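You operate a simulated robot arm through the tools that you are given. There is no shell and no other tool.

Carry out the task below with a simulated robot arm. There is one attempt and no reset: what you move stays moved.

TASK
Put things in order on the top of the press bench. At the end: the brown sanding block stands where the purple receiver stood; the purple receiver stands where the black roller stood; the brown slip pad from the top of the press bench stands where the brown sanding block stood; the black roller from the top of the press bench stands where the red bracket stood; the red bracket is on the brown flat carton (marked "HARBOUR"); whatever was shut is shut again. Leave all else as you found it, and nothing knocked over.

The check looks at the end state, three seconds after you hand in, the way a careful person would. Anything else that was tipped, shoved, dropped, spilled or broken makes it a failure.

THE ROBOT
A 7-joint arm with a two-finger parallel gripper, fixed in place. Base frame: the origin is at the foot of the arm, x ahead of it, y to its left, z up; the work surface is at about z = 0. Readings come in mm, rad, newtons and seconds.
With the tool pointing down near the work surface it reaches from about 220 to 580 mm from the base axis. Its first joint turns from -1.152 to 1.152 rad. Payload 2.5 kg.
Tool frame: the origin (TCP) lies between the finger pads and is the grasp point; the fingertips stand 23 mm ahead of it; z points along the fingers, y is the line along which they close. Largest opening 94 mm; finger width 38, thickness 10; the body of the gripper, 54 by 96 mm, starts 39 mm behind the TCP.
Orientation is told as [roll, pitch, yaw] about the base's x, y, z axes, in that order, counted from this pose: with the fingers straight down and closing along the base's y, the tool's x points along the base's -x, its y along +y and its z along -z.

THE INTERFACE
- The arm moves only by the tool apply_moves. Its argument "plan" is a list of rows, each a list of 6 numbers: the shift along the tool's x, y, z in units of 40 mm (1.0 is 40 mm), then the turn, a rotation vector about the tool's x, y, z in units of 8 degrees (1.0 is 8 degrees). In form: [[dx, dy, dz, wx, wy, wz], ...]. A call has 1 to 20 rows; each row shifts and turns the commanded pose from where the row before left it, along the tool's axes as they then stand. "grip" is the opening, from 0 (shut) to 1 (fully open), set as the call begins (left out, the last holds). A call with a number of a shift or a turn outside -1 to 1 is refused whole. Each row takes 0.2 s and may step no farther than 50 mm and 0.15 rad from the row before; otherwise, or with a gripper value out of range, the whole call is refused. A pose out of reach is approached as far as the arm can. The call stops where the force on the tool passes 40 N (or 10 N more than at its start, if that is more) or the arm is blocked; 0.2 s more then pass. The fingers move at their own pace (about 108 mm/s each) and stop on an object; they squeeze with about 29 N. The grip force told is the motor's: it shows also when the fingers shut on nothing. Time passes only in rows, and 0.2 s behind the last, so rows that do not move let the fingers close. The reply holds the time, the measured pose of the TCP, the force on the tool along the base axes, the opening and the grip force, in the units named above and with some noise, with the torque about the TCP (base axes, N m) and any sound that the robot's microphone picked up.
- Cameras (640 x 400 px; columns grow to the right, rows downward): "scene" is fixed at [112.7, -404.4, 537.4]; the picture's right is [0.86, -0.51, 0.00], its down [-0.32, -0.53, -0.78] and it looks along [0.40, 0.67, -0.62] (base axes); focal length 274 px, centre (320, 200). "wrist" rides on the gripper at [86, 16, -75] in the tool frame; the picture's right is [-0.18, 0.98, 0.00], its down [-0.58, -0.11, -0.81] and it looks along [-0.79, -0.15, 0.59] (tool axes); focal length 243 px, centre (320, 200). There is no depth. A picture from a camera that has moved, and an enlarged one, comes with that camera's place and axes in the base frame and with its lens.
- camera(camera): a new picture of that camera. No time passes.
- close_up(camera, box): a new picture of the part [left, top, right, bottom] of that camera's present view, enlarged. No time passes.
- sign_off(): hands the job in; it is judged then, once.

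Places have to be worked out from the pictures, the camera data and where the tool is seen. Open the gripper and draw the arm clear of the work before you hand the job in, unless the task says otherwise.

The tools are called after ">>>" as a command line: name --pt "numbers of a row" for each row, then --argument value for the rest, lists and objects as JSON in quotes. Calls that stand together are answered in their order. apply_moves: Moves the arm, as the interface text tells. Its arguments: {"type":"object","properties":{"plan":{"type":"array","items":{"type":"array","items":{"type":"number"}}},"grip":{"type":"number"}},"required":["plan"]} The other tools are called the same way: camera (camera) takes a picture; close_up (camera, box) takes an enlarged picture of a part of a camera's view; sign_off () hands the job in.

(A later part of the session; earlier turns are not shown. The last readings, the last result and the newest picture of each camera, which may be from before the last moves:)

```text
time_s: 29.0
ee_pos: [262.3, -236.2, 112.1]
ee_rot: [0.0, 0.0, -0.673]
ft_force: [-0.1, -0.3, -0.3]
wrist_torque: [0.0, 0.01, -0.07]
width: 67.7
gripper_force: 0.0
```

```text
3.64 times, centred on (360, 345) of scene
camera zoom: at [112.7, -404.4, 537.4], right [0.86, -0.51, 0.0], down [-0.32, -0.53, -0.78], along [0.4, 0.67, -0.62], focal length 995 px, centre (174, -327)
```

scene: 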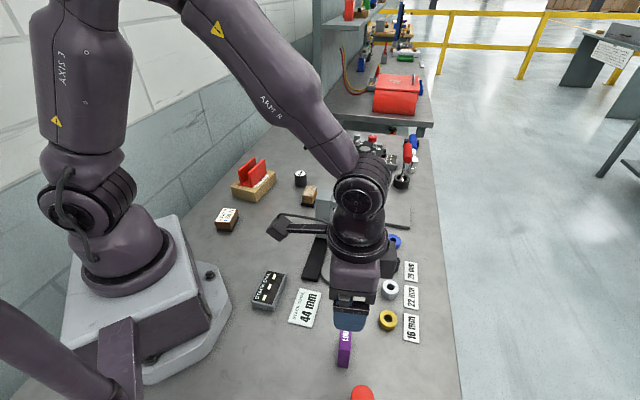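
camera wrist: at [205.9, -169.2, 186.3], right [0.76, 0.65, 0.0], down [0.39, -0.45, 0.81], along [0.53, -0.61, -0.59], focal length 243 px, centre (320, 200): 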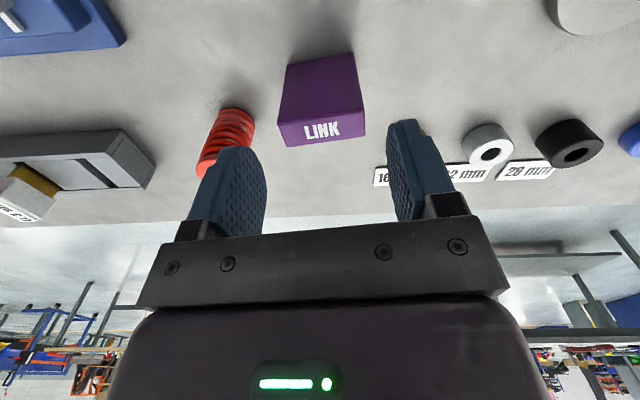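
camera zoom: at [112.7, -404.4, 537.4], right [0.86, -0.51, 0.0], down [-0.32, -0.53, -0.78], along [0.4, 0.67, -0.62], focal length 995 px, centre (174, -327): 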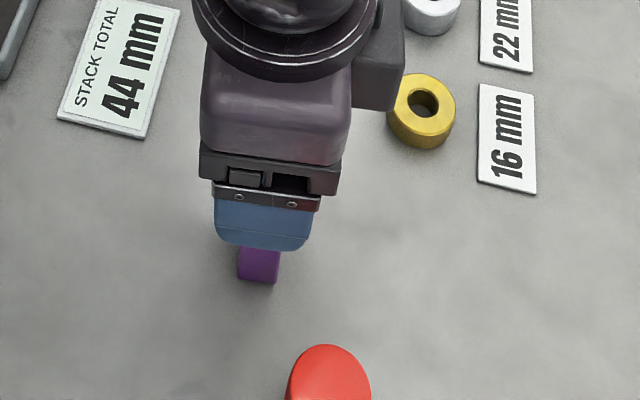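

Alignment is within 2 mm (receiver centre at pixel (323,128), expected (320,128)). I descend to z≈45 around it.

>>> apply_moves --pt "0 0.04 0.5 0 0 0" --pt "0 0 0.6 0 0 0" --pt "0 0 0.525 0 0 0" --pt "0 0 0 0 0 0" --grip 0.72

>>> camera --camera "wrist"

```text
time_s: 30.0
ee_pos: [264.6, -236.9, 47.6]
ee_rot: [0.001, -0.001, -0.672]
ft_force: [0.2, 0.8, 0.7]
wrist_torque: [-0.02, -0.03, 0.02]
width: 67.7
gripper_force: 0.1
```

```text
taken
camera wrist: at [208.0, -169.6, 122.9], right [0.76, 0.65, 0.0], down [0.39, -0.45, 0.81], along [0.53, -0.61, -0.59], focal length 243 px, centre (320, 200)
```

wrist: 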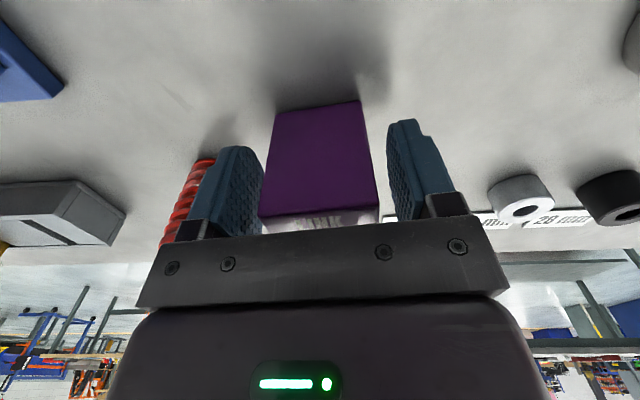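

No contact; closing on the receiver.

>>> apply_moves --pt "0 0 0 0 0 0" --pt "0 0 0 0 0 0" --pt "0 0 0 0 0 0" --pt "0 0 0 0 0 0" --grip 0.0

>>> camera --camera "wrist"

>>> close_up --camera "scene" --box '[280, 290, 440, 400]'

```text
time_s: 31.0
ee_pos: [265.1, -236.2, 48.5]
ee_rot: [0.001, 0.0, -0.672]
ft_force: [-0.7, -0.4, 0.2]
wrist_torque: [-0.02, 0.0, -0.02]
width: 49.4
gripper_force: 29.3
```

```text
taken
camera wrist: at [207.8, -169.5, 123.1], right [0.76, 0.65, 0.0], down [0.39, -0.45, 0.81], along [0.53, -0.61, -0.59], focal length 243 px, centre (320, 200)
```

wrist: 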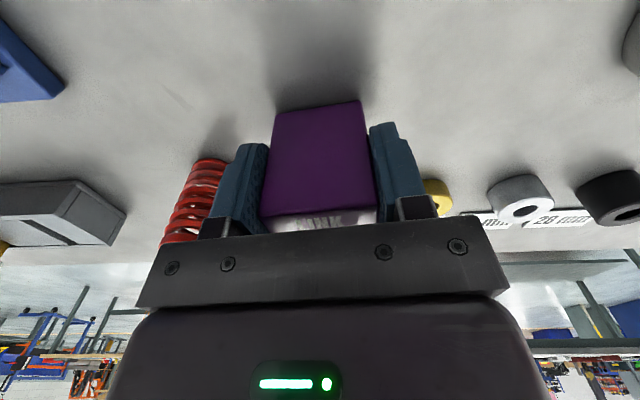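

```text
3.64 times, centred on (360, 345) of scene
camera zoom: at [112.7, -404.4, 537.4], right [0.86, -0.51, 0.0], down [-0.32, -0.53, -0.78], along [0.4, 0.67, -0.62], focal length 995 px, centre (174, -327)
```

zoom: 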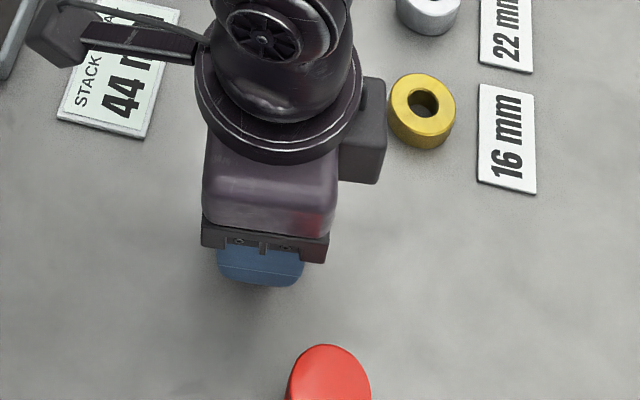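

Receiver held (49 mm); its place is ≈(265,−235). I lift to z≈150 and carry it along x≈266 to the roller's old spot (266,131).

>>> apply_moves --pt "0 0 -0.4 0 0 0" --pt "0 0 -0.75 0 0 0" --pt "0 0 -0.75 0 0 0" --pt "0 0 -0.725 0 0 0" --pt "0.6325 0.7987 0 0 0 0" --pt "0.6325 0.7987 0 0 0 0" --pt "0.6325 0.7987 0 0 0 0" --pt "0.6325 0.7987 0 0 0 0" --pt "0.6325 0.7987 0 0 0 0" --pt "0.6325 0.7987 0 0 0 0" --pt "0.6325 0.7987 0 0 0 0" --pt "0.6325 0.7987 0 0 0 0" --pt "0.6325 0.7987 0 0 0 0" --pt "0 0 0 0 0 0" --grip 0.0

>>> camera --camera "wrist"

>>> camera --camera "scene"

```text
time_s: 34.0
ee_pos: [266.6, 130.6, 152.2]
ee_rot: [0.0, -0.001, -0.671]
ft_force: [-0.3, 0.6, -0.2]
wrist_torque: [0.02, -0.02, 0.01]
width: 49.6
gripper_force: 29.2
```

```text
taken
camera wrist: at [209.9, 198.0, 226.0], right [0.76, 0.65, 0.0], down [0.39, -0.45, 0.81], along [0.53, -0.61, -0.59], focal length 243 px, centre (320, 200)
```

wrist: 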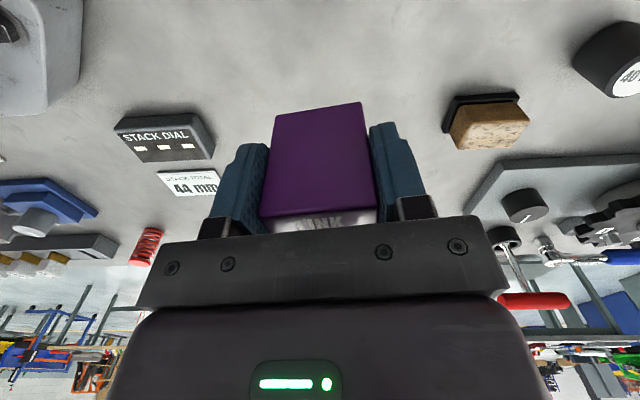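

```text
taken
```

scene: 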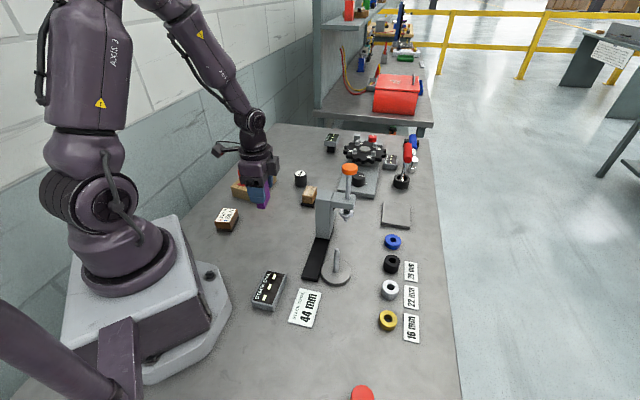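

Receiver is above the roller's old spot; lowering to just above the bench, then a gentle final step.

>>> apply_moves --pt "0 0 0.8 0 0 0" --pt "0 0 0.8 0 0 0" --pt "0 0 0.7 0 0 0" --pt "0 0 0.27 0 0 0" --pt "0 0 0 0 0 0" --grip 0.0

>>> apply_moves --pt "0 0 0.045 0 0 0" --pt "0 0 0 0 0 0" --grip 0.0

>>> close_up --camera "scene" --box '[210, 170, 320, 250]'

```text
time_s: 35.2
ee_pos: [265.7, 130.3, 49.0]
ee_rot: [0.0, 0.0, -0.672]
ft_force: [1.2, 0.0, -0.6]
wrist_torque: [0.0, -0.02, 0.01]
width: 49.8
gripper_force: 28.8
```

```text
time_s: 35.8
ee_pos: [266.8, 130.4, 48.0]
ee_rot: [-0.001, -0.001, -0.672]
ft_force: [-1.3, -0.3, 2.6]
wrist_torque: [-0.01, 0.02, -0.01]
width: 49.6
gripper_force: 29.0
```

```text
5.00 times, centred on (265, 210) of scene
camera zoom: at [112.7, -404.4, 537.4], right [0.86, -0.51, 0.0], down [-0.32, -0.53, -0.78], along [0.4, 0.67, -0.62], focal length 1369 px, centre (595, 150)
```

zoom: 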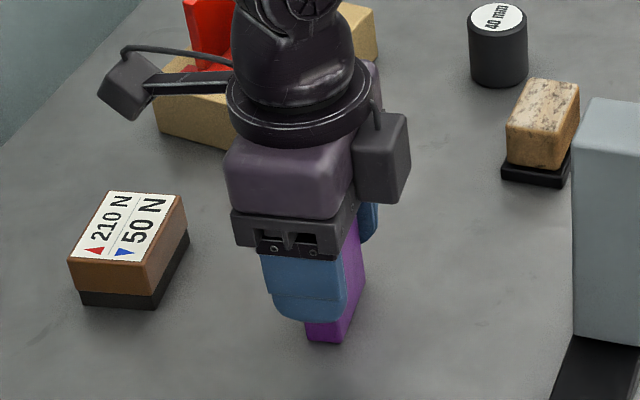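

Light contact (+2.6 N): the receiver rests on the bench. Open the fingers.

>>> apply_moves --pt "0 0 0 0 0 0" --pt "0 0 0 0 0 0" --pt "0 0 0 0 0 0" --grip 0.78

>>> camera --camera "wrist"

```text
time_s: 36.6
ee_pos: [265.0, 131.0, 47.8]
ee_rot: [0.0, -0.002, -0.671]
ft_force: [-0.1, -0.2, 0.0]
wrist_torque: [0.0, 0.03, 0.01]
width: 73.2
gripper_force: 0.1
```

```text
taken
camera wrist: at [208.8, 197.1, 122.8], right [0.76, 0.65, 0.0], down [0.39, -0.45, 0.81], along [0.53, -0.61, -0.59], focal length 243 px, centre (320, 200)
```

wrist: 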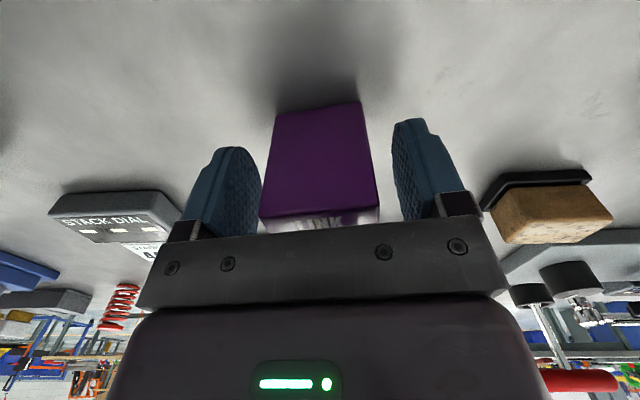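

Receiver stands on its own. Now rise and go over the cork sanding block (≈(426,187)), turning to yaw −45° to grip across its length.

>>> apply_moves --pt "0 0 -0.6 0 0 0" --pt "0 0 -0.8 0 0 0" --pt "0 0 -0.8 0 0 0" --pt "0 0 -0.8 0 0 0" --pt "-0.566 0.895 0 0 0 0" --pt "-0.566 0.895 0 0 0 0" --pt "-0.566 0.895 0 0 0 0" --pt "-0.566 0.895 0 0 0 0" --pt "0 0 0 0 0 0.815" --pt "0 0 0 0 0 0" --grip 0.78

>>> camera --camera "wrist"

>>> camera --camera "scene"

```text
time_s: 38.8
ee_pos: [425.1, 184.6, 167.0]
ee_rot: [0.003, -0.001, -0.786]
ft_force: [1.1, -0.4, -0.2]
wrist_torque: [0.01, 0.01, 0.02]
width: 73.4
gripper_force: 0.0
```

```text
taken
camera wrist: at [375.7, 257.0, 242.2], right [0.83, 0.56, 0.0], down [0.33, -0.49, 0.81], along [0.45, -0.67, -0.59], focal length 243 px, centre (320, 200)
```

wrist: 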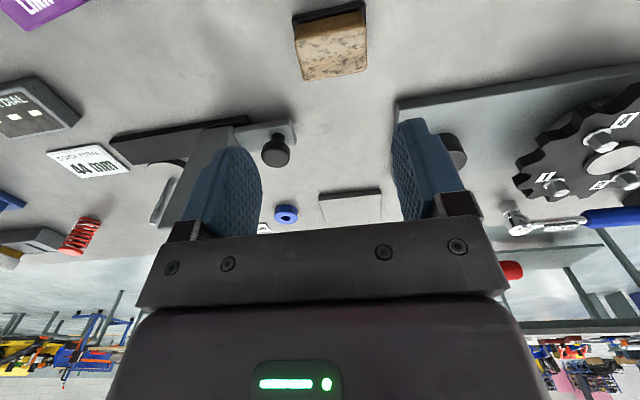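

```text
taken
```

scene: 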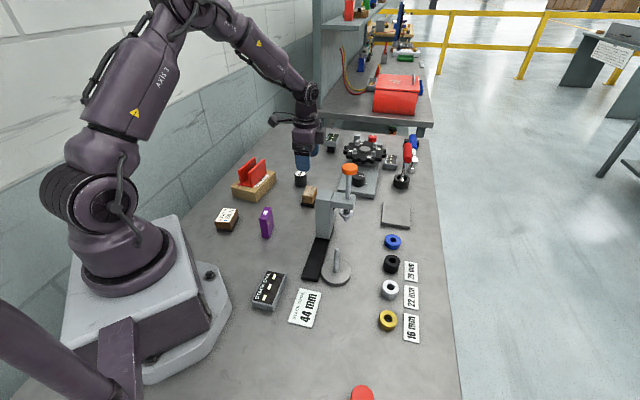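

Receiver stands at the roller's old place. Zooming on the cork block to confirm its nature and pose.

>>> close_up --camera "wrist" --box '[260, 0, 400, 90]'

>>> close_up --camera "scene" --box '[230, 150, 340, 250]'

```text
4.44 times, centred on (330, 45) of wrist
camera zoom: at [375.7, 257.0, 242.2], right [0.83, 0.56, 0.0], down [0.33, -0.49, 0.81], along [0.45, -0.67, -0.59], focal length 1078 px, centre (276, 889)
```

zoom: 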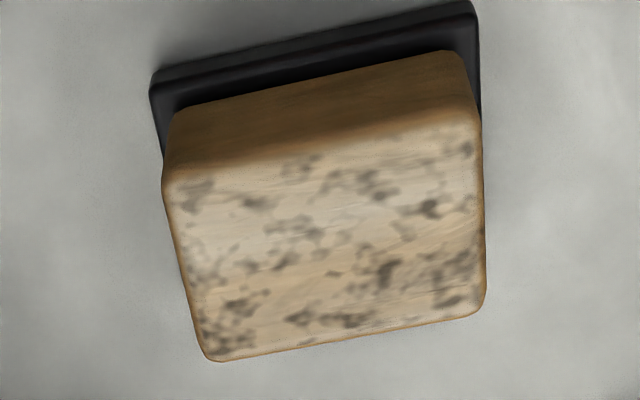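

```text
4.00 times, centred on (285, 200) of scene
camera zoom: at [112.8, -404.4, 537.4], right [0.86, -0.51, 0.0], down [-0.32, -0.53, -0.78], along [0.4, 0.67, -0.62], focal length 1095 px, centre (460, 200)
```

zoom: 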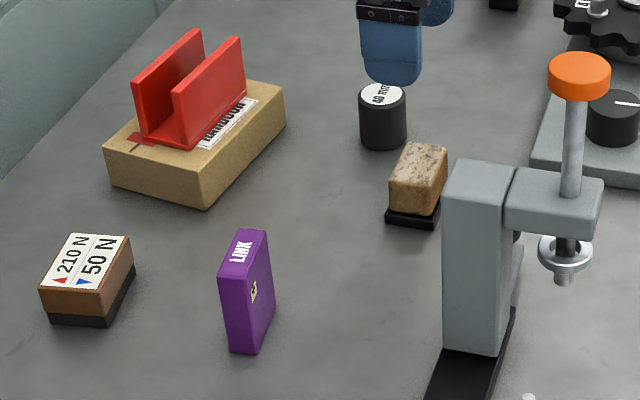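

It is a worn wooden block on a black abrasive plate – the sanding block. Refined centre ≈(432,191), about 10 mm further along the finger line, top ≈38–40 mm. I shift and lower to z≈85, then re-check.

>>> apply_moves --pt "-0.03 0.24 0.6 0 0 0" --pt "0 0 0.7 0 0 0" --pt "0 0 0.7 0 0 0" --pt "0 0 0 0 0 0" --grip 0.8

>>> camera --camera "wrist"

>>> close_up --camera "scene" --box '[260, 140, 370, 220]'

```text
time_s: 39.8
ee_pos: [432.8, 191.2, 87.9]
ee_rot: [-0.001, 0.001, -0.785]
ft_force: [-0.9, 0.6, 0.2]
wrist_torque: [-0.01, 0.01, 0.0]
width: 75.2
gripper_force: 0.0
```

```text
taken
camera wrist: at [383.9, 263.6, 162.3], right [0.83, 0.56, 0.0], down [0.33, -0.49, 0.81], along [0.46, -0.67, -0.59], focal length 243 px, centre (320, 200)
```

wrist: 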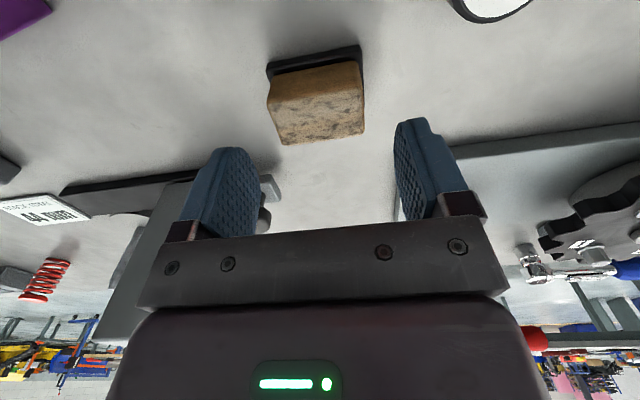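

```text
5.00 times, centred on (315, 180) of scene
camera zoom: at [112.7, -404.4, 537.4], right [0.86, -0.51, 0.0], down [-0.32, -0.53, -0.78], along [0.4, 0.67, -0.62], focal length 1369 px, centre (345, 300)
```

zoom: 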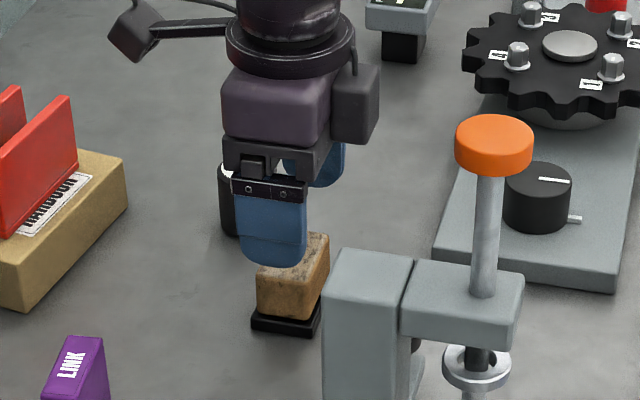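

Block is centred between the pads (pixel (319,118) vs expected (320,119)). Descend to z≈35 (tips above the black plate) and close.

>>> apply_moves --pt "0 0 0.5 0 0 0" --pt "0 0 0.4 0 0 0" --pt "0 0 0.355 0 0 0" --pt "0 0 0 0 0 0" --grip 0.8

>>> camera --camera "wrist"

```text
time_s: 40.8
ee_pos: [433.6, 191.9, 37.9]
ee_rot: [0.001, 0.0, -0.784]
ft_force: [-0.2, -0.7, 0.4]
wrist_torque: [0.01, 0.01, 0.01]
width: 75.2
gripper_force: 0.0
```

```text
taken
camera wrist: at [384.1, 264.1, 112.4], right [0.83, 0.56, 0.0], down [0.33, -0.49, 0.81], along [0.46, -0.67, -0.59], focal length 243 px, centre (320, 200)
```

wrist: 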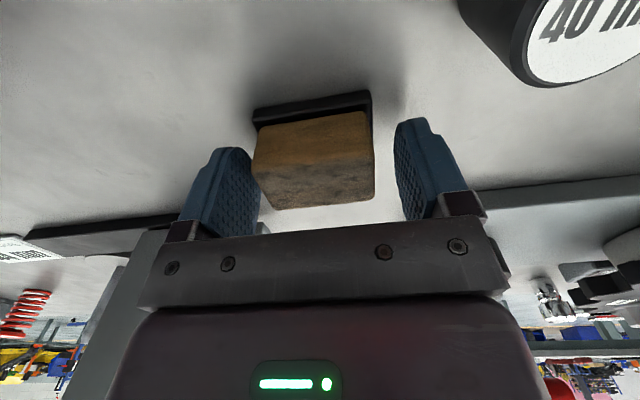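

Tips are clear of the plate; closing on the wooden body.

>>> apply_moves --pt "0 0 0 0 0 0" --pt "0 0 0 0 0 0" --pt "0 0 0 0 0 0" --pt "0 0 0 0 0 0" --grip 0.0

>>> camera --camera "wrist"

>>> close_up --camera "scene" --box '[260, 140, 370, 220]'

```text
time_s: 41.8
ee_pos: [432.0, 190.7, 37.9]
ee_rot: [0.0, -0.001, -0.784]
ft_force: [0.3, -0.5, 0.0]
wrist_torque: [0.01, -0.01, -0.01]
width: 53.5
gripper_force: 29.0
```

```text
taken
camera wrist: at [384.0, 264.0, 112.5], right [0.83, 0.56, 0.0], down [0.33, -0.49, 0.81], along [0.46, -0.67, -0.59], focal length 243 px, centre (320, 200)
```

wrist: 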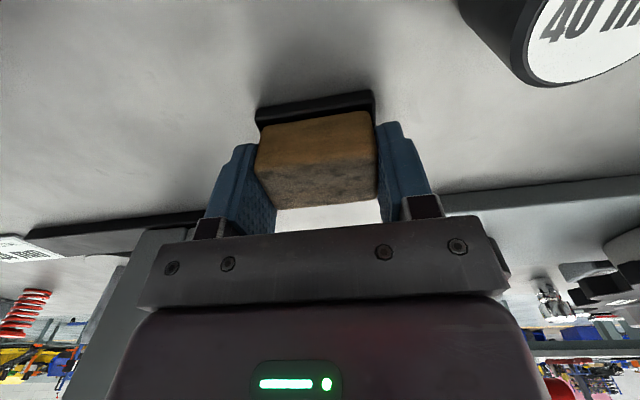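

```text
5.00 times, centred on (315, 180) of scene
camera zoom: at [112.7, -404.4, 537.4], right [0.86, -0.51, 0.0], down [-0.32, -0.53, -0.78], along [0.4, 0.67, -0.62], focal length 1369 px, centre (345, 300)
```

zoom: 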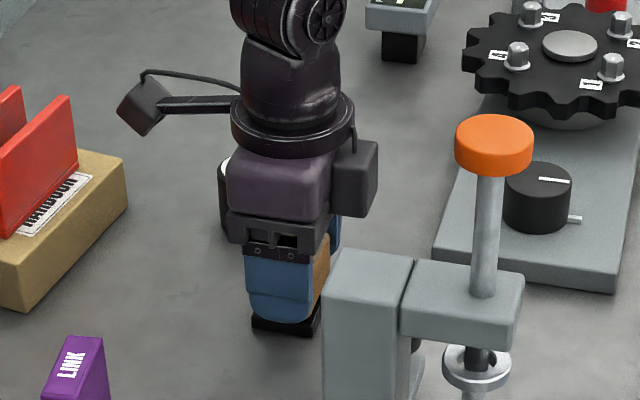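

Sanding block held (53.5 mm); its place ≈(432,191). I lift to z≈210 and route around the press via (290,100) to the receiver's old spot (265,−235).

>>> apply_moves --pt "0 0 -0.5 0 0 0" --pt "0 0 -0.95 0 0 0" --pt "0 0 -0.975 0 0 0" --pt "0 0 -0.975 0 0 0" --pt "0 0 -0.975 0 0 0" --pt "0.178 -0.837 0 0 0 0" --pt "0.178 -0.837 0 0 0 0" --pt "0.178 -0.837 0 0 0 0" --pt "0.178 -0.837 0 0 0 0" --pt "0.178 -0.837 0 0 0 0" --pt "0 0 0 0 0 0" --grip 0.0

>>> apply_moves --pt "-0.686 -0.795 0 0 0 0" --pt "-0.686 -0.795 0 0 0 0" --pt "-0.686 -0.795 0 0 0 0" --pt "-0.686 -0.795 0 0 0 0" --pt "-0.686 -0.795 0 0 0 0" --pt "-0.686 -0.795 0 0 0 0" --pt "-0.686 -0.795 0 0 0 0" --pt "-0.686 -0.795 0 0 0 0" --pt "0 0 0 0 0 0" --grip 0.0

>>> camera --camera "wrist"

>>> camera --camera "scene"

```text
time_s: 44.2
ee_pos: [288.6, 98.3, 212.5]
ee_rot: [0.0, 0.002, -0.786]
ft_force: [-0.2, -0.3, -1.3]
wrist_torque: [-0.01, 0.01, 0.01]
width: 53.6
gripper_force: 29.1
```

```text
time_s: 46.2
ee_pos: [266.1, -237.0, 212.1]
ee_rot: [0.001, 0.001, -0.784]
ft_force: [-0.1, -0.3, -0.8]
wrist_torque: [-0.01, -0.03, 0.0]
width: 53.6
gripper_force: 29.1
```

```text
taken
camera wrist: at [217.7, -163.7, 286.6], right [0.82, 0.57, 0.0], down [0.33, -0.49, 0.81], along [0.46, -0.66, -0.59], focal length 243 px, centre (320, 200)
```

wrist: 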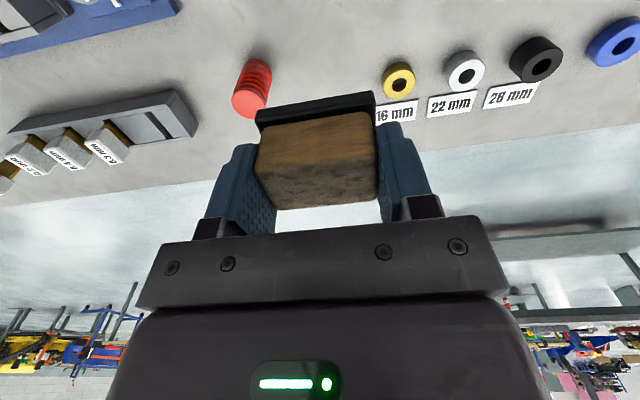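

```text
taken
```

scene: 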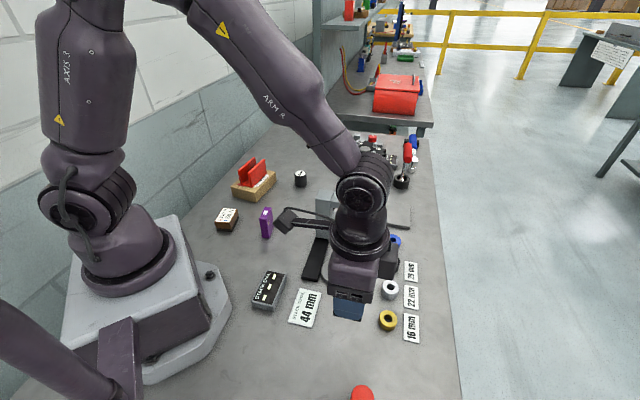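

Above the receiver's old spot, red cylinder well aside. Lower to just over the bench, then step gently.

>>> apply_moves --pt "0 0 0.9 0 0 0" --pt "0 0 0.9 0 0 0" --pt "0 0 0.9 0 0 0" --pt "0 0 0.9 0 0 0" --pt "0 0 0.5 0 0 0" --pt "0 0 0.2 0 0 0" --pt "0 0 0 0 0 0" --grip 0.0

>>> apply_moves --pt "0 0 0.045 0 0 0" --pt "0 0 0 0 0 0" --grip 0.0

>>> camera --camera "wrist"

>>> close_up --camera "scene" --box '[280, 280, 440, 400]'

```text
time_s: 47.8
ee_pos: [265.9, -236.5, 39.2]
ee_rot: [0.0, 0.0, -0.785]
ft_force: [-1.0, 0.3, 0.0]
wrist_torque: [0.0, -0.04, -0.02]
width: 53.2
gripper_force: 28.7
```

```text
time_s: 48.4
ee_pos: [264.1, -237.4, 38.0]
ee_rot: [-0.001, 0.0, -0.784]
ft_force: [-0.3, 0.7, -0.9]
wrist_torque: [0.0, 0.04, 0.02]
width: 53.5
gripper_force: 29.3
```

```text
taken
camera wrist: at [215.6, -163.3, 112.8], right [0.83, 0.56, 0.0], down [0.33, -0.49, 0.81], along [0.46, -0.67, -0.59], focal length 243 px, centre (320, 200)
```

wrist: 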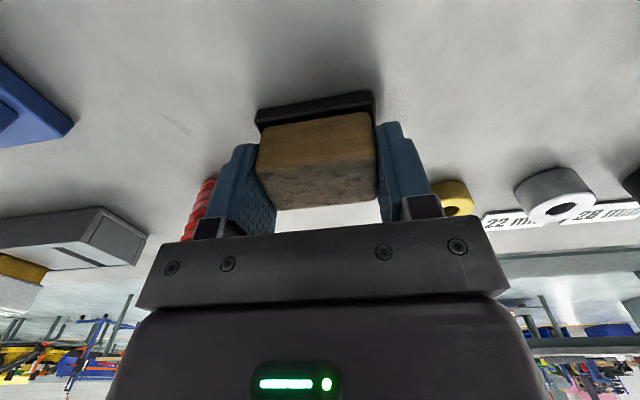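

```text
3.33 times, centred on (360, 340) of scene
camera zoom: at [112.7, -404.4, 537.4], right [0.86, -0.51, 0.0], down [-0.32, -0.53, -0.78], along [0.4, 0.67, -0.62], focal length 912 px, centre (187, -267)
```

zoom: 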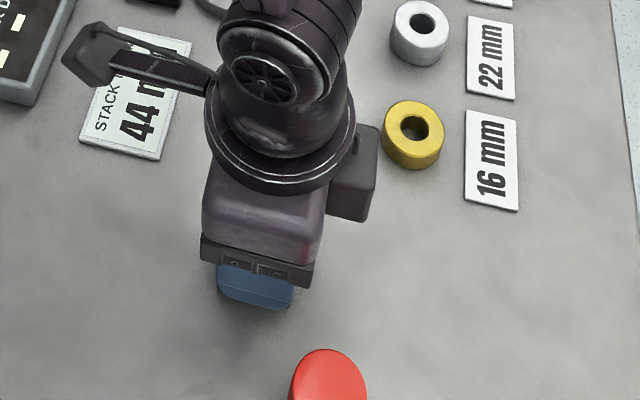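

No contact yet; another ~1 mm step.

>>> apply_moves --pt "0 0 0.03 0 0 0" --pt "0 0 0 0 0 0" --grip 0.0

```text
time_s: 49.0
ee_pos: [264.1, -237.3, 37.8]
ee_rot: [-0.002, 0.0, -0.785]
ft_force: [-3.2, 3.5, 15.9]
wrist_torque: [0.14, 0.1, -0.03]
width: 53.4
gripper_force: 29.4
```

Contact (+16 N). Ease up half a millimetre, then open.

>>> apply_moves --pt "0 0 -0.015 0 0 0" --pt "0 0 0 0 0 0" --grip 0.0

>>> apply_moves --pt "0 0 0 0 0 0" --pt "0 0 0 0 0 0" --pt "0 0 0 0 0 0" --grip 0.78

>>> camera --camera "wrist"

```text
time_s: 49.6
ee_pos: [264.9, -237.6, 38.3]
ee_rot: [-0.001, 0.001, -0.784]
ft_force: [-1.0, -0.8, -1.1]
wrist_torque: [0.0, -0.02, 0.02]
width: 53.4
gripper_force: 29.3
```

```text
time_s: 50.4
ee_pos: [264.6, -237.0, 37.4]
ee_rot: [0.001, 0.0, -0.785]
ft_force: [-0.1, -0.6, 1.2]
wrist_torque: [0.01, -0.02, -0.02]
width: 73.4
gripper_force: 0.0
```

```text
taken
camera wrist: at [215.4, -163.4, 112.8], right [0.83, 0.56, 0.0], down [0.33, -0.49, 0.81], along [0.46, -0.67, -0.59], focal length 243 px, centre (320, 200)
```

wrist: 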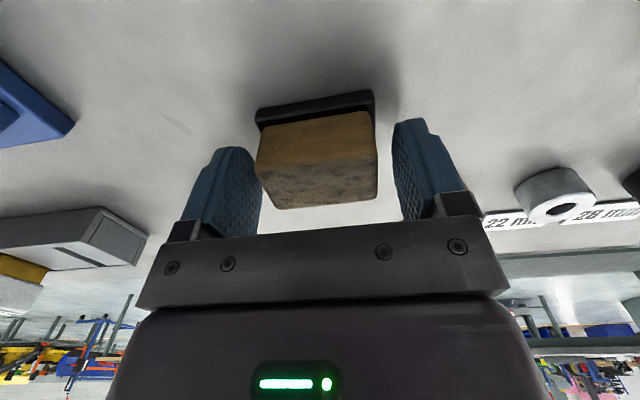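

Sanding block rests in the receiver's old place. Now rise, return along x≈265 and turn to yaw +54° for the labelled slip pad.

>>> apply_moves --pt "0 0 -0.5 0 0 0" --pt "0 0 -0.9 0 0 0" --pt "0 0 -0.9 0 0 0" --pt "0 0 -0.9 0 0 0" --pt "0 0 -0.925 0 0 0" --pt "0.745 0.745 0 0 0 0" --pt "0.745 0.745 0 0 0 0" --pt "0.745 0.745 0 0 0 0" --pt "0.745 0.745 0 0 0 0" --pt "0.745 0.745 0 0 0 0" --pt "0.745 0.745 0 0 0 0" --pt "0.745 0.745 0 0 0 0" --pt "0 0 0 0 0 0" --grip 0.8

>>> camera --camera "scene"

>>> apply_moves --pt "0 0 0 0 0 -0.952" --pt "0 0 0 0 0 -0.952" --pt "0 0 0 0 0 -0.952" --pt "0 0 0 0 0 -0.952" --pt "0 0 0 0 0 -0.952" --pt "0 0 0 0 0 -0.952" --pt "0 0 0 0 0 -0.952" --pt "0 0 0 0 0 -0.952" --pt "0 0 0 0 0 -0.952" --pt "0 0 0 0 0 -0.952" --pt "0 0 0 0 0 -0.952" --pt "0 0 0 0 0 -0.952" --pt "0 0 0 0 0 -0.952" --pt "-0.3625 0.803 0 0 0 0" --pt "-0.3625 0.803 0 0 0 0" --pt "-0.3625 0.803 0 0 0 0" --pt "-0.3625 0.803 0 0 0 0" --pt "-0.3625 0.803 0 0 0 0" --pt "0 0 0 0 0 0" --grip 0.8

>>> camera --camera "wrist"

>>> camera --camera "scene"

```text
time_s: 53.2
ee_pos: [264.4, 58.8, 202.6]
ee_rot: [-0.001, 0.0, -0.785]
ft_force: [-0.8, -0.3, 0.3]
wrist_torque: [-0.02, 0.01, -0.02]
width: 75.2
gripper_force: 0.0
```

```text
taken
```

scene: 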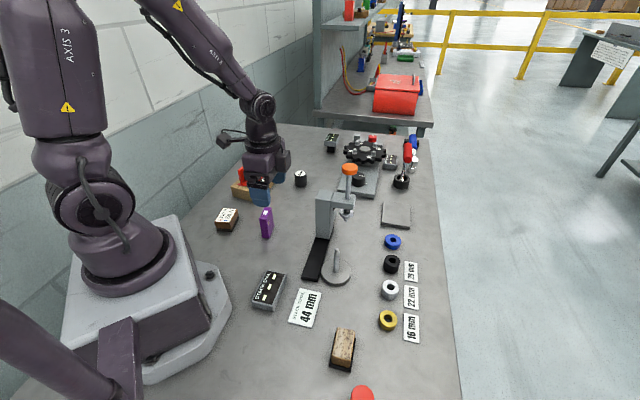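

```text
time_s: 57.2
ee_pos: [176.2, 211.2, 205.8]
ee_rot: [0.001, -0.001, 0.946]
ft_force: [-1.1, 0.2, -0.4]
wrist_torque: [0.01, -0.02, 0.02]
width: 75.4
gripper_force: 0.1
```

```text
taken
camera wrist: at [113.1, 152.1, 280.0], right [-0.69, 0.73, 0.0], down [0.43, 0.41, 0.81], along [0.59, 0.55, -0.59], focal length 243 px, centre (320, 200)
```

wrist: 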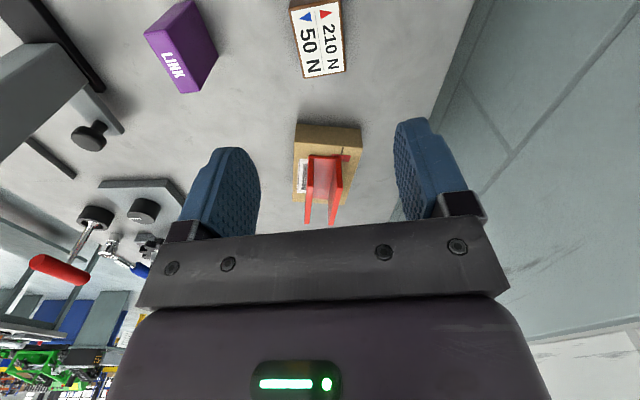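

```text
taken
```

scene: 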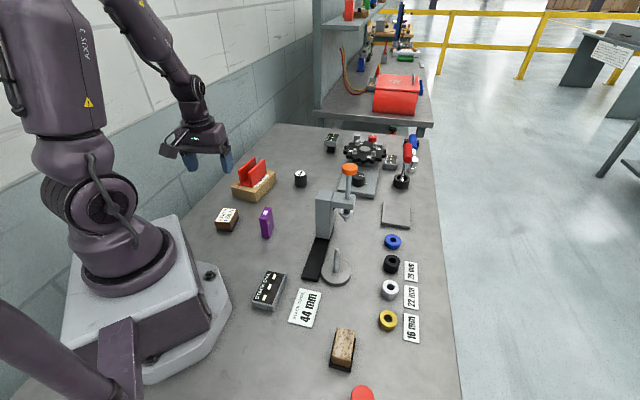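

Sanding block stands where the receiver was. The slip pad is in view; zooming to measure it.

>>> close_up --camera "wrist" --box '[250, 0, 390, 90]'

>>> close_up --camera "scene" --box '[280, 300, 440, 400]'

```text
4.44 times, centred on (320, 45) of wrist
camera zoom: at [113.1, 152.1, 280.0], right [-0.69, 0.73, 0.0], down [0.43, 0.41, 0.81], along [0.59, 0.55, -0.59], focal length 1078 px, centre (320, 889)
```

zoom: 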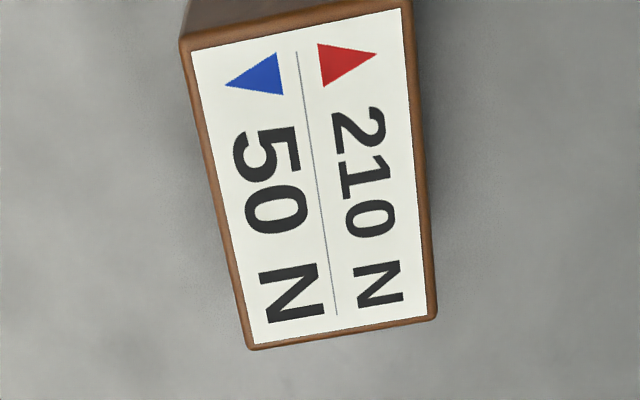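

```text
4.00 times, centred on (360, 350) of scene
camera zoom: at [112.7, -404.4, 537.4], right [0.86, -0.51, 0.0], down [-0.32, -0.53, -0.78], along [0.4, 0.67, -0.62], focal length 1095 px, centre (160, -400)
```

zoom: 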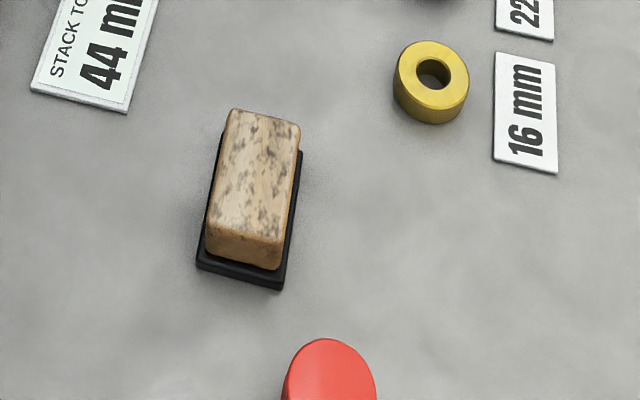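

Pad's top measures ≈43×58 mm, centre ≈(181,217), yaw ≈53°. I shift forward ~6 mm, trim yaw by 1°, lower to z≈85 and re-check.

>>> apply_moves --pt "-0.15 0 0.8 0 0 0.12" --pt "0 0 0.8 0 0 0" --pt "0 0 0.8 0 0 0" --pt "0 0 0.5 0 0 0" --pt "0 0 0 0 0 0" --grip 0.8

>>> camera --camera "wrist"

>>> close_up --camera "scene" --box '[180, 130, 300, 250]'

```text
time_s: 58.4
ee_pos: [180.5, 217.4, 87.6]
ee_rot: [0.0, 0.0, 0.927]
ft_force: [0.7, 0.4, -0.8]
wrist_torque: [0.0, -0.01, 0.0]
width: 75.5
gripper_force: 0.1
```

```text
taken
camera wrist: at [116.2, 157.6, 161.4], right [-0.68, 0.74, 0.0], down [0.44, 0.4, 0.81], along [0.59, 0.54, -0.59], focal length 243 px, centre (320, 200)
```

wrist: 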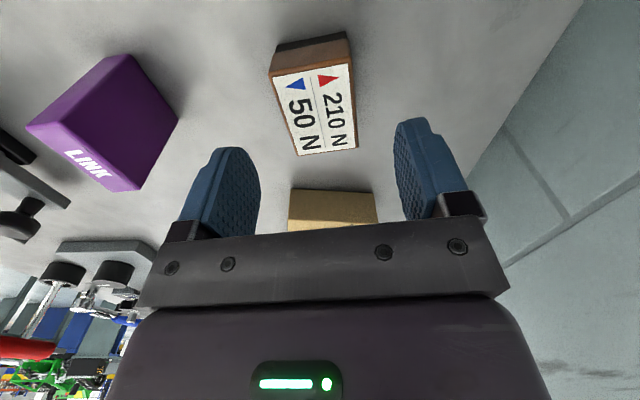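

```text
3.33 times, centred on (240, 190) of scene
camera zoom: at [112.7, -404.4, 537.4], right [0.86, -0.51, 0.0], down [-0.32, -0.53, -0.78], along [0.4, 0.67, -0.62], focal length 912 px, centre (587, 233)
```

zoom: 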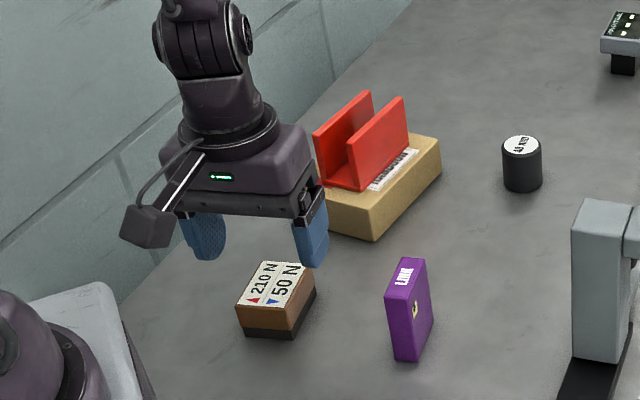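

Centred within ~2 mm. Descend to z≈28 and close on the pad.

>>> apply_moves --pt "-0.03 0 0.5 0 0 0" --pt "0 0 0.5 0 0 0" --pt "0 0 0.41 0 0 0" --pt "0 0 0 0 0 0" --grip 0.8

>>> camera --camera "wrist"

```text
time_s: 59.4
ee_pos: [183.0, 217.4, 32.7]
ee_rot: [0.002, -0.001, 0.928]
ft_force: [0.4, -0.1, 0.1]
wrist_torque: [0.01, 0.0, -0.01]
width: 75.0
gripper_force: 0.0
```

```text
taken
camera wrist: at [118.2, 157.9, 106.3], right [-0.68, 0.74, 0.0], down [0.44, 0.4, 0.81], along [0.59, 0.54, -0.59], focal length 243 px, centre (320, 200)
```

wrist: 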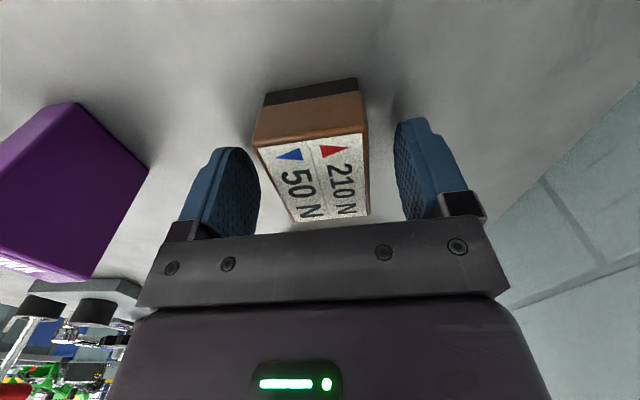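

Pad sits between the fingers without contact; closing.

>>> apply_moves --pt "0 0 0 0 0 0" --pt "0 0 0 0 0 0" --pt "0 0 0 0 0 0" --pt "0 0 0 0 0 0" --grip 0.0

>>> camera --camera "wrist"

```text
time_s: 60.4
ee_pos: [183.0, 216.4, 31.3]
ee_rot: [0.001, 0.001, 0.926]
ft_force: [-0.1, -1.0, -0.2]
wrist_torque: [0.0, -0.02, -0.03]
width: 43.7
gripper_force: 28.8
```

```text
taken
camera wrist: at [118.1, 157.8, 106.5], right [-0.68, 0.74, 0.0], down [0.44, 0.4, 0.81], along [0.59, 0.54, -0.59], focal length 243 px, centre (320, 200)
```

wrist: 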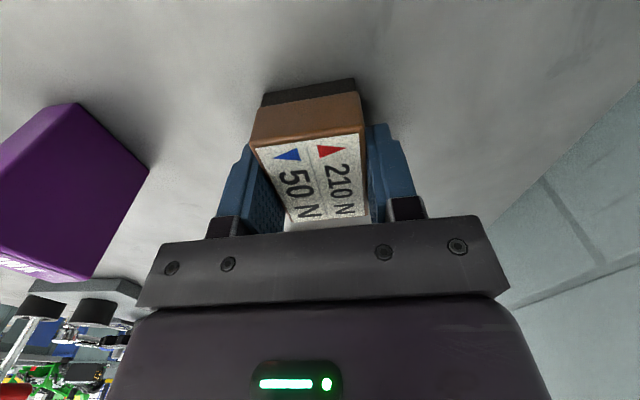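

Pad held (43.7 mm) and centred. I lift to z≈150, carry it to the sanding block's old place (432,192) and turn to yaw 45°.

>>> apply_moves --pt "0 0 -0.4 0 0 0" --pt "0 0 -0.8 0 0 0" --pt "0 0 -0.95 0 0 0" --pt "0 0 -0.9 0 0 0" --pt "0 0 0 0 0 0" --grip 0.0

>>> camera --camera "wrist"

```text
time_s: 61.6
ee_pos: [180.5, 218.1, 153.5]
ee_rot: [0.001, -0.001, 0.926]
ft_force: [0.2, -0.9, -2.0]
wrist_torque: [0.01, 0.0, 0.0]
width: 43.6
gripper_force: 28.8
```

```text
taken
camera wrist: at [116.5, 160.1, 228.2], right [-0.68, 0.74, 0.0], down [0.44, 0.4, 0.81], along [0.59, 0.54, -0.59], focal length 243 px, centre (320, 200)
```

wrist: 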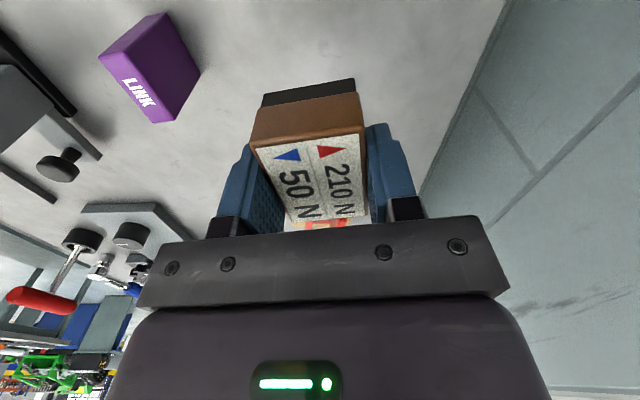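

No slip in the grip (same picture of the pad as before lifting). Carrying it over to the sanding block's old place.

>>> apply_moves --pt "-0.536 -0.901 0 0 0 0" --pt "-0.536 -0.901 0 0 0 0" --pt "-0.536 -0.901 0 0 0 0" --pt "-0.536 -0.901 0 0 0 0" --pt "-0.536 -0.901 0 0 0 0" --pt "-0.536 -0.901 0 0 0 0" --pt "0 0 0 0 0 0.5" --pt "0 0 0 0 0 0.5" --pt "0 0 0 0 0 0" --grip 0.0

>>> camera --camera "wrist"

>>> camera --camera "scene"

```text
time_s: 63.6
ee_pos: [431.2, 189.5, 153.6]
ee_rot: [0.0, 0.001, 0.785]
ft_force: [0.2, 0.0, -3.1]
wrist_torque: [-0.01, 0.03, -0.04]
width: 43.7
gripper_force: 28.7
```

```text
taken
camera wrist: at [358.9, 140.0, 227.2], right [-0.57, 0.82, 0.0], down [0.49, 0.33, 0.81], along [0.66, 0.46, -0.59], focal length 243 px, centre (320, 200)
```

wrist: 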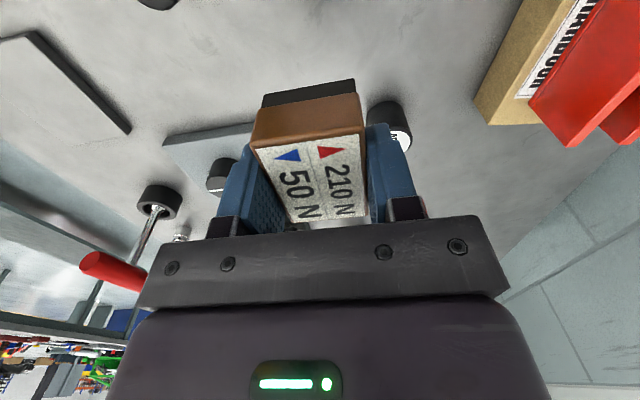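

```text
taken
```

scene: 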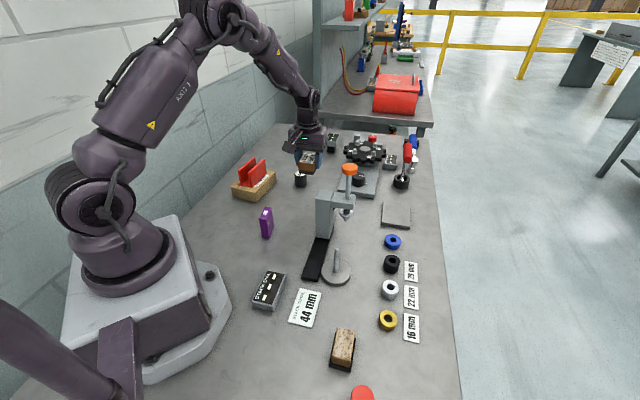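

Over the target with clearance to roller, press and receiver. Lowering to ~2 mm above the bench, then stepping gently.

>>> apply_moves --pt "0 0 0.8 0 0 0" --pt "0 0 0.8 0 0 0" --pt "0 0 0.8 0 0 0" --pt "0 0 0.4 0 0 0" --pt "0 0 0.2 0 0 0" --pt "0 0 0 0 0 0" --grip 0.0

>>> apply_moves --pt "0 0 0.04 0 0 0" --pt "0 0 0 0 0 0" --grip 0.0

>>> close_up --camera "scene" --box '[260, 140, 370, 220]'

```text
time_s: 65.0
ee_pos: [431.6, 191.2, 33.9]
ee_rot: [0.0, 0.0, 0.787]
ft_force: [-0.3, 0.4, -2.5]
wrist_torque: [-0.01, 0.02, -0.03]
width: 43.7
gripper_force: 28.7
```

```text
time_s: 65.6
ee_pos: [432.3, 190.5, 31.9]
ee_rot: [0.0, -0.001, 0.788]
ft_force: [-2.8, -0.1, 10.0]
wrist_torque: [-0.26, 0.34, -0.07]
width: 43.9
gripper_force: 28.9
```

```text
5.00 times, centred on (315, 180) of scene
camera zoom: at [112.7, -404.5, 537.4], right [0.86, -0.51, 0.0], down [-0.32, -0.53, -0.78], along [0.4, 0.67, -0.62], focal length 1369 px, centre (345, 300)
```

zoom: 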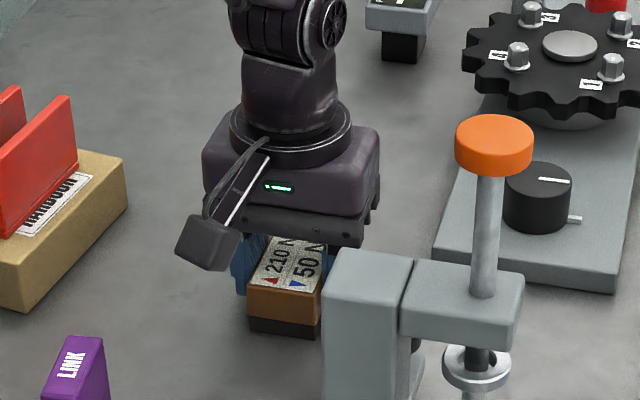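

Touchdown (+10 N). Ease up ~0.4 mm and open.

>>> apply_moves --pt "0 0 -0.01 0 0 0" --pt "0 0 0 0 0 0" --grip 0.0

>>> apply_moves --pt "0 0 0 0 0 0" --pt "0 0 0 0 0 0" --pt "0 0 0 0 0 0" --grip 0.75

>>> camera --camera "wrist"

```text
time_s: 66.2
ee_pos: [432.6, 191.1, 32.5]
ee_rot: [-0.001, -0.001, 0.788]
ft_force: [-0.2, 1.4, 8.2]
wrist_torque: [-0.2, 0.21, -0.04]
width: 43.7
gripper_force: 29.0
```

```text
time_s: 67.0
ee_pos: [432.7, 190.8, 31.0]
ee_rot: [0.0, 0.001, 0.788]
ft_force: [-0.6, -0.2, 0.1]
wrist_torque: [0.0, 0.02, -0.02]
width: 70.3
gripper_force: 0.1
```

```text
taken
camera wrist: at [359.9, 141.1, 106.1], right [-0.57, 0.82, 0.0], down [0.49, 0.34, 0.81], along [0.66, 0.46, -0.59], focal length 243 px, centre (320, 200)
```

wrist: 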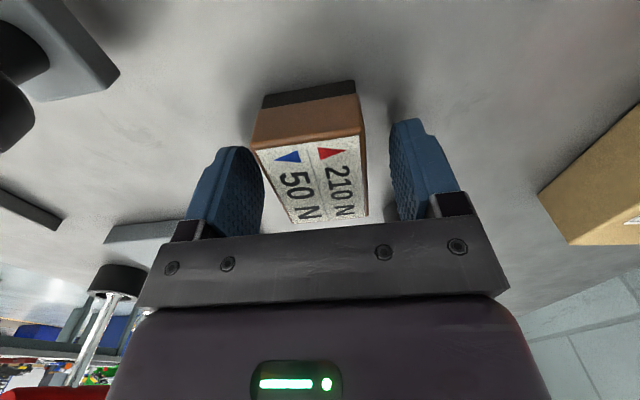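

Released cleanly. I rise straight up and draw back to check the whole bench.

>>> apply_moves --pt "0 0 -0.7 0 0 0" --pt "0 0 -0.95 0 0 0" --pt "0 0 -0.95 0 0 0" --pt "0 0 -0.95 0 0 0" --pt "0 0 -0.95 0 0 0" --pt "0.9 0.2 -0.2 0 0 0" --pt "0.9 0.2 -0.2 0 0 0" --pt "0.9 0.2 -0.2 0 0 0" --pt "0.9 0.2 -0.2 0 0 0" --pt "0 0 0 0 0 0" --grip 1.0

>>> camera --camera "scene"

>>> camera --camera "wrist"

>>> close_up --camera "scene" --box '[200, 140, 360, 250]'

>>> close_up --camera "scene" --box '[285, 175, 333, 215]'

```text
time_s: 69.2
ee_pos: [308.3, 108.2, 240.4]
ee_rot: [0.0, 0.0, 0.787]
ft_force: [-0.1, 0.2, 1.6]
wrist_torque: [-0.03, -0.02, 0.01]
width: 93.8
gripper_force: 0.1
```

```text
taken
```

scene: 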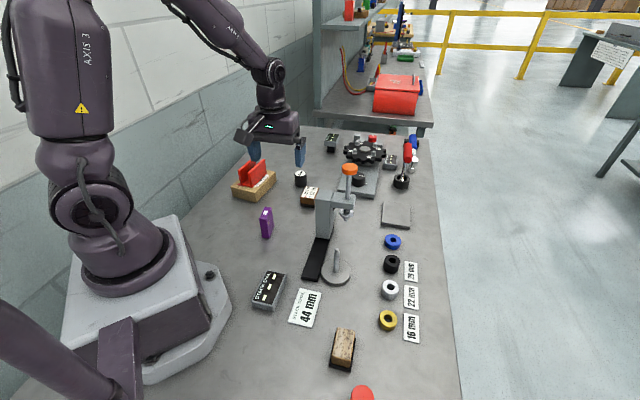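

```text
taken
camera wrist: at [237.2, 59.1, 315.8], right [-0.57, 0.82, 0.0], down [0.49, 0.34, 0.81], along [0.66, 0.46, -0.59], focal length 243 px, centre (320, 200)
```

wrist: 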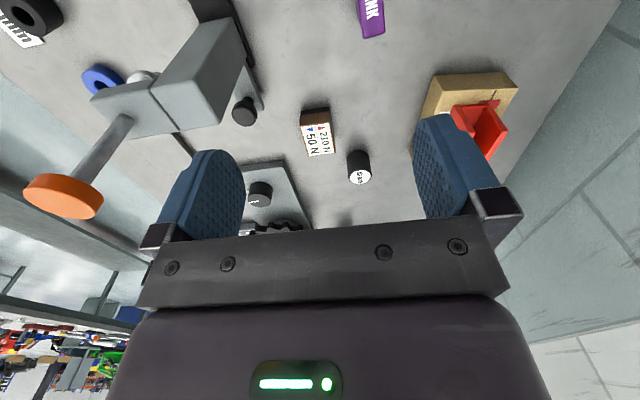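

```text
3.64 times, centred on (280, 195) of scene
camera zoom: at [112.7, -404.4, 537.4], right [0.86, -0.51, 0.0], down [-0.32, -0.53, -0.78], along [0.4, 0.67, -0.62], focal length 995 px, centre (466, 218)
```

zoom: 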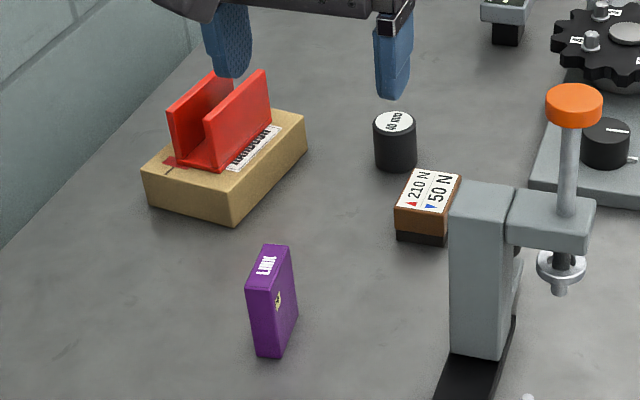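

```text
10.00 times, centred on (309, 195) of scene
camera zoom: at [112.7, -404.4, 537.4], right [0.86, -0.51, 0.0], down [-0.32, -0.53, -0.78], along [0.4, 0.67, -0.62], focal length 2737 px, centre (430, 250)
```

zoom: 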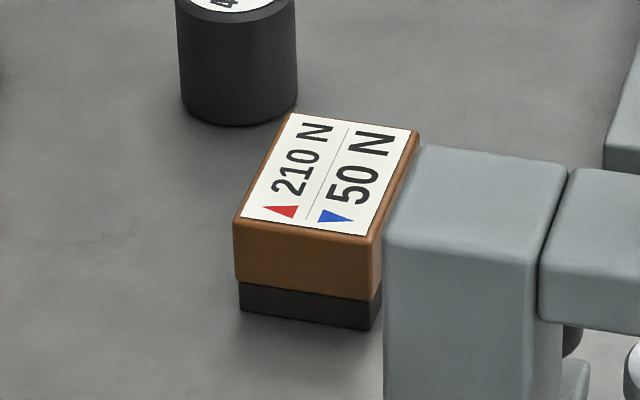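

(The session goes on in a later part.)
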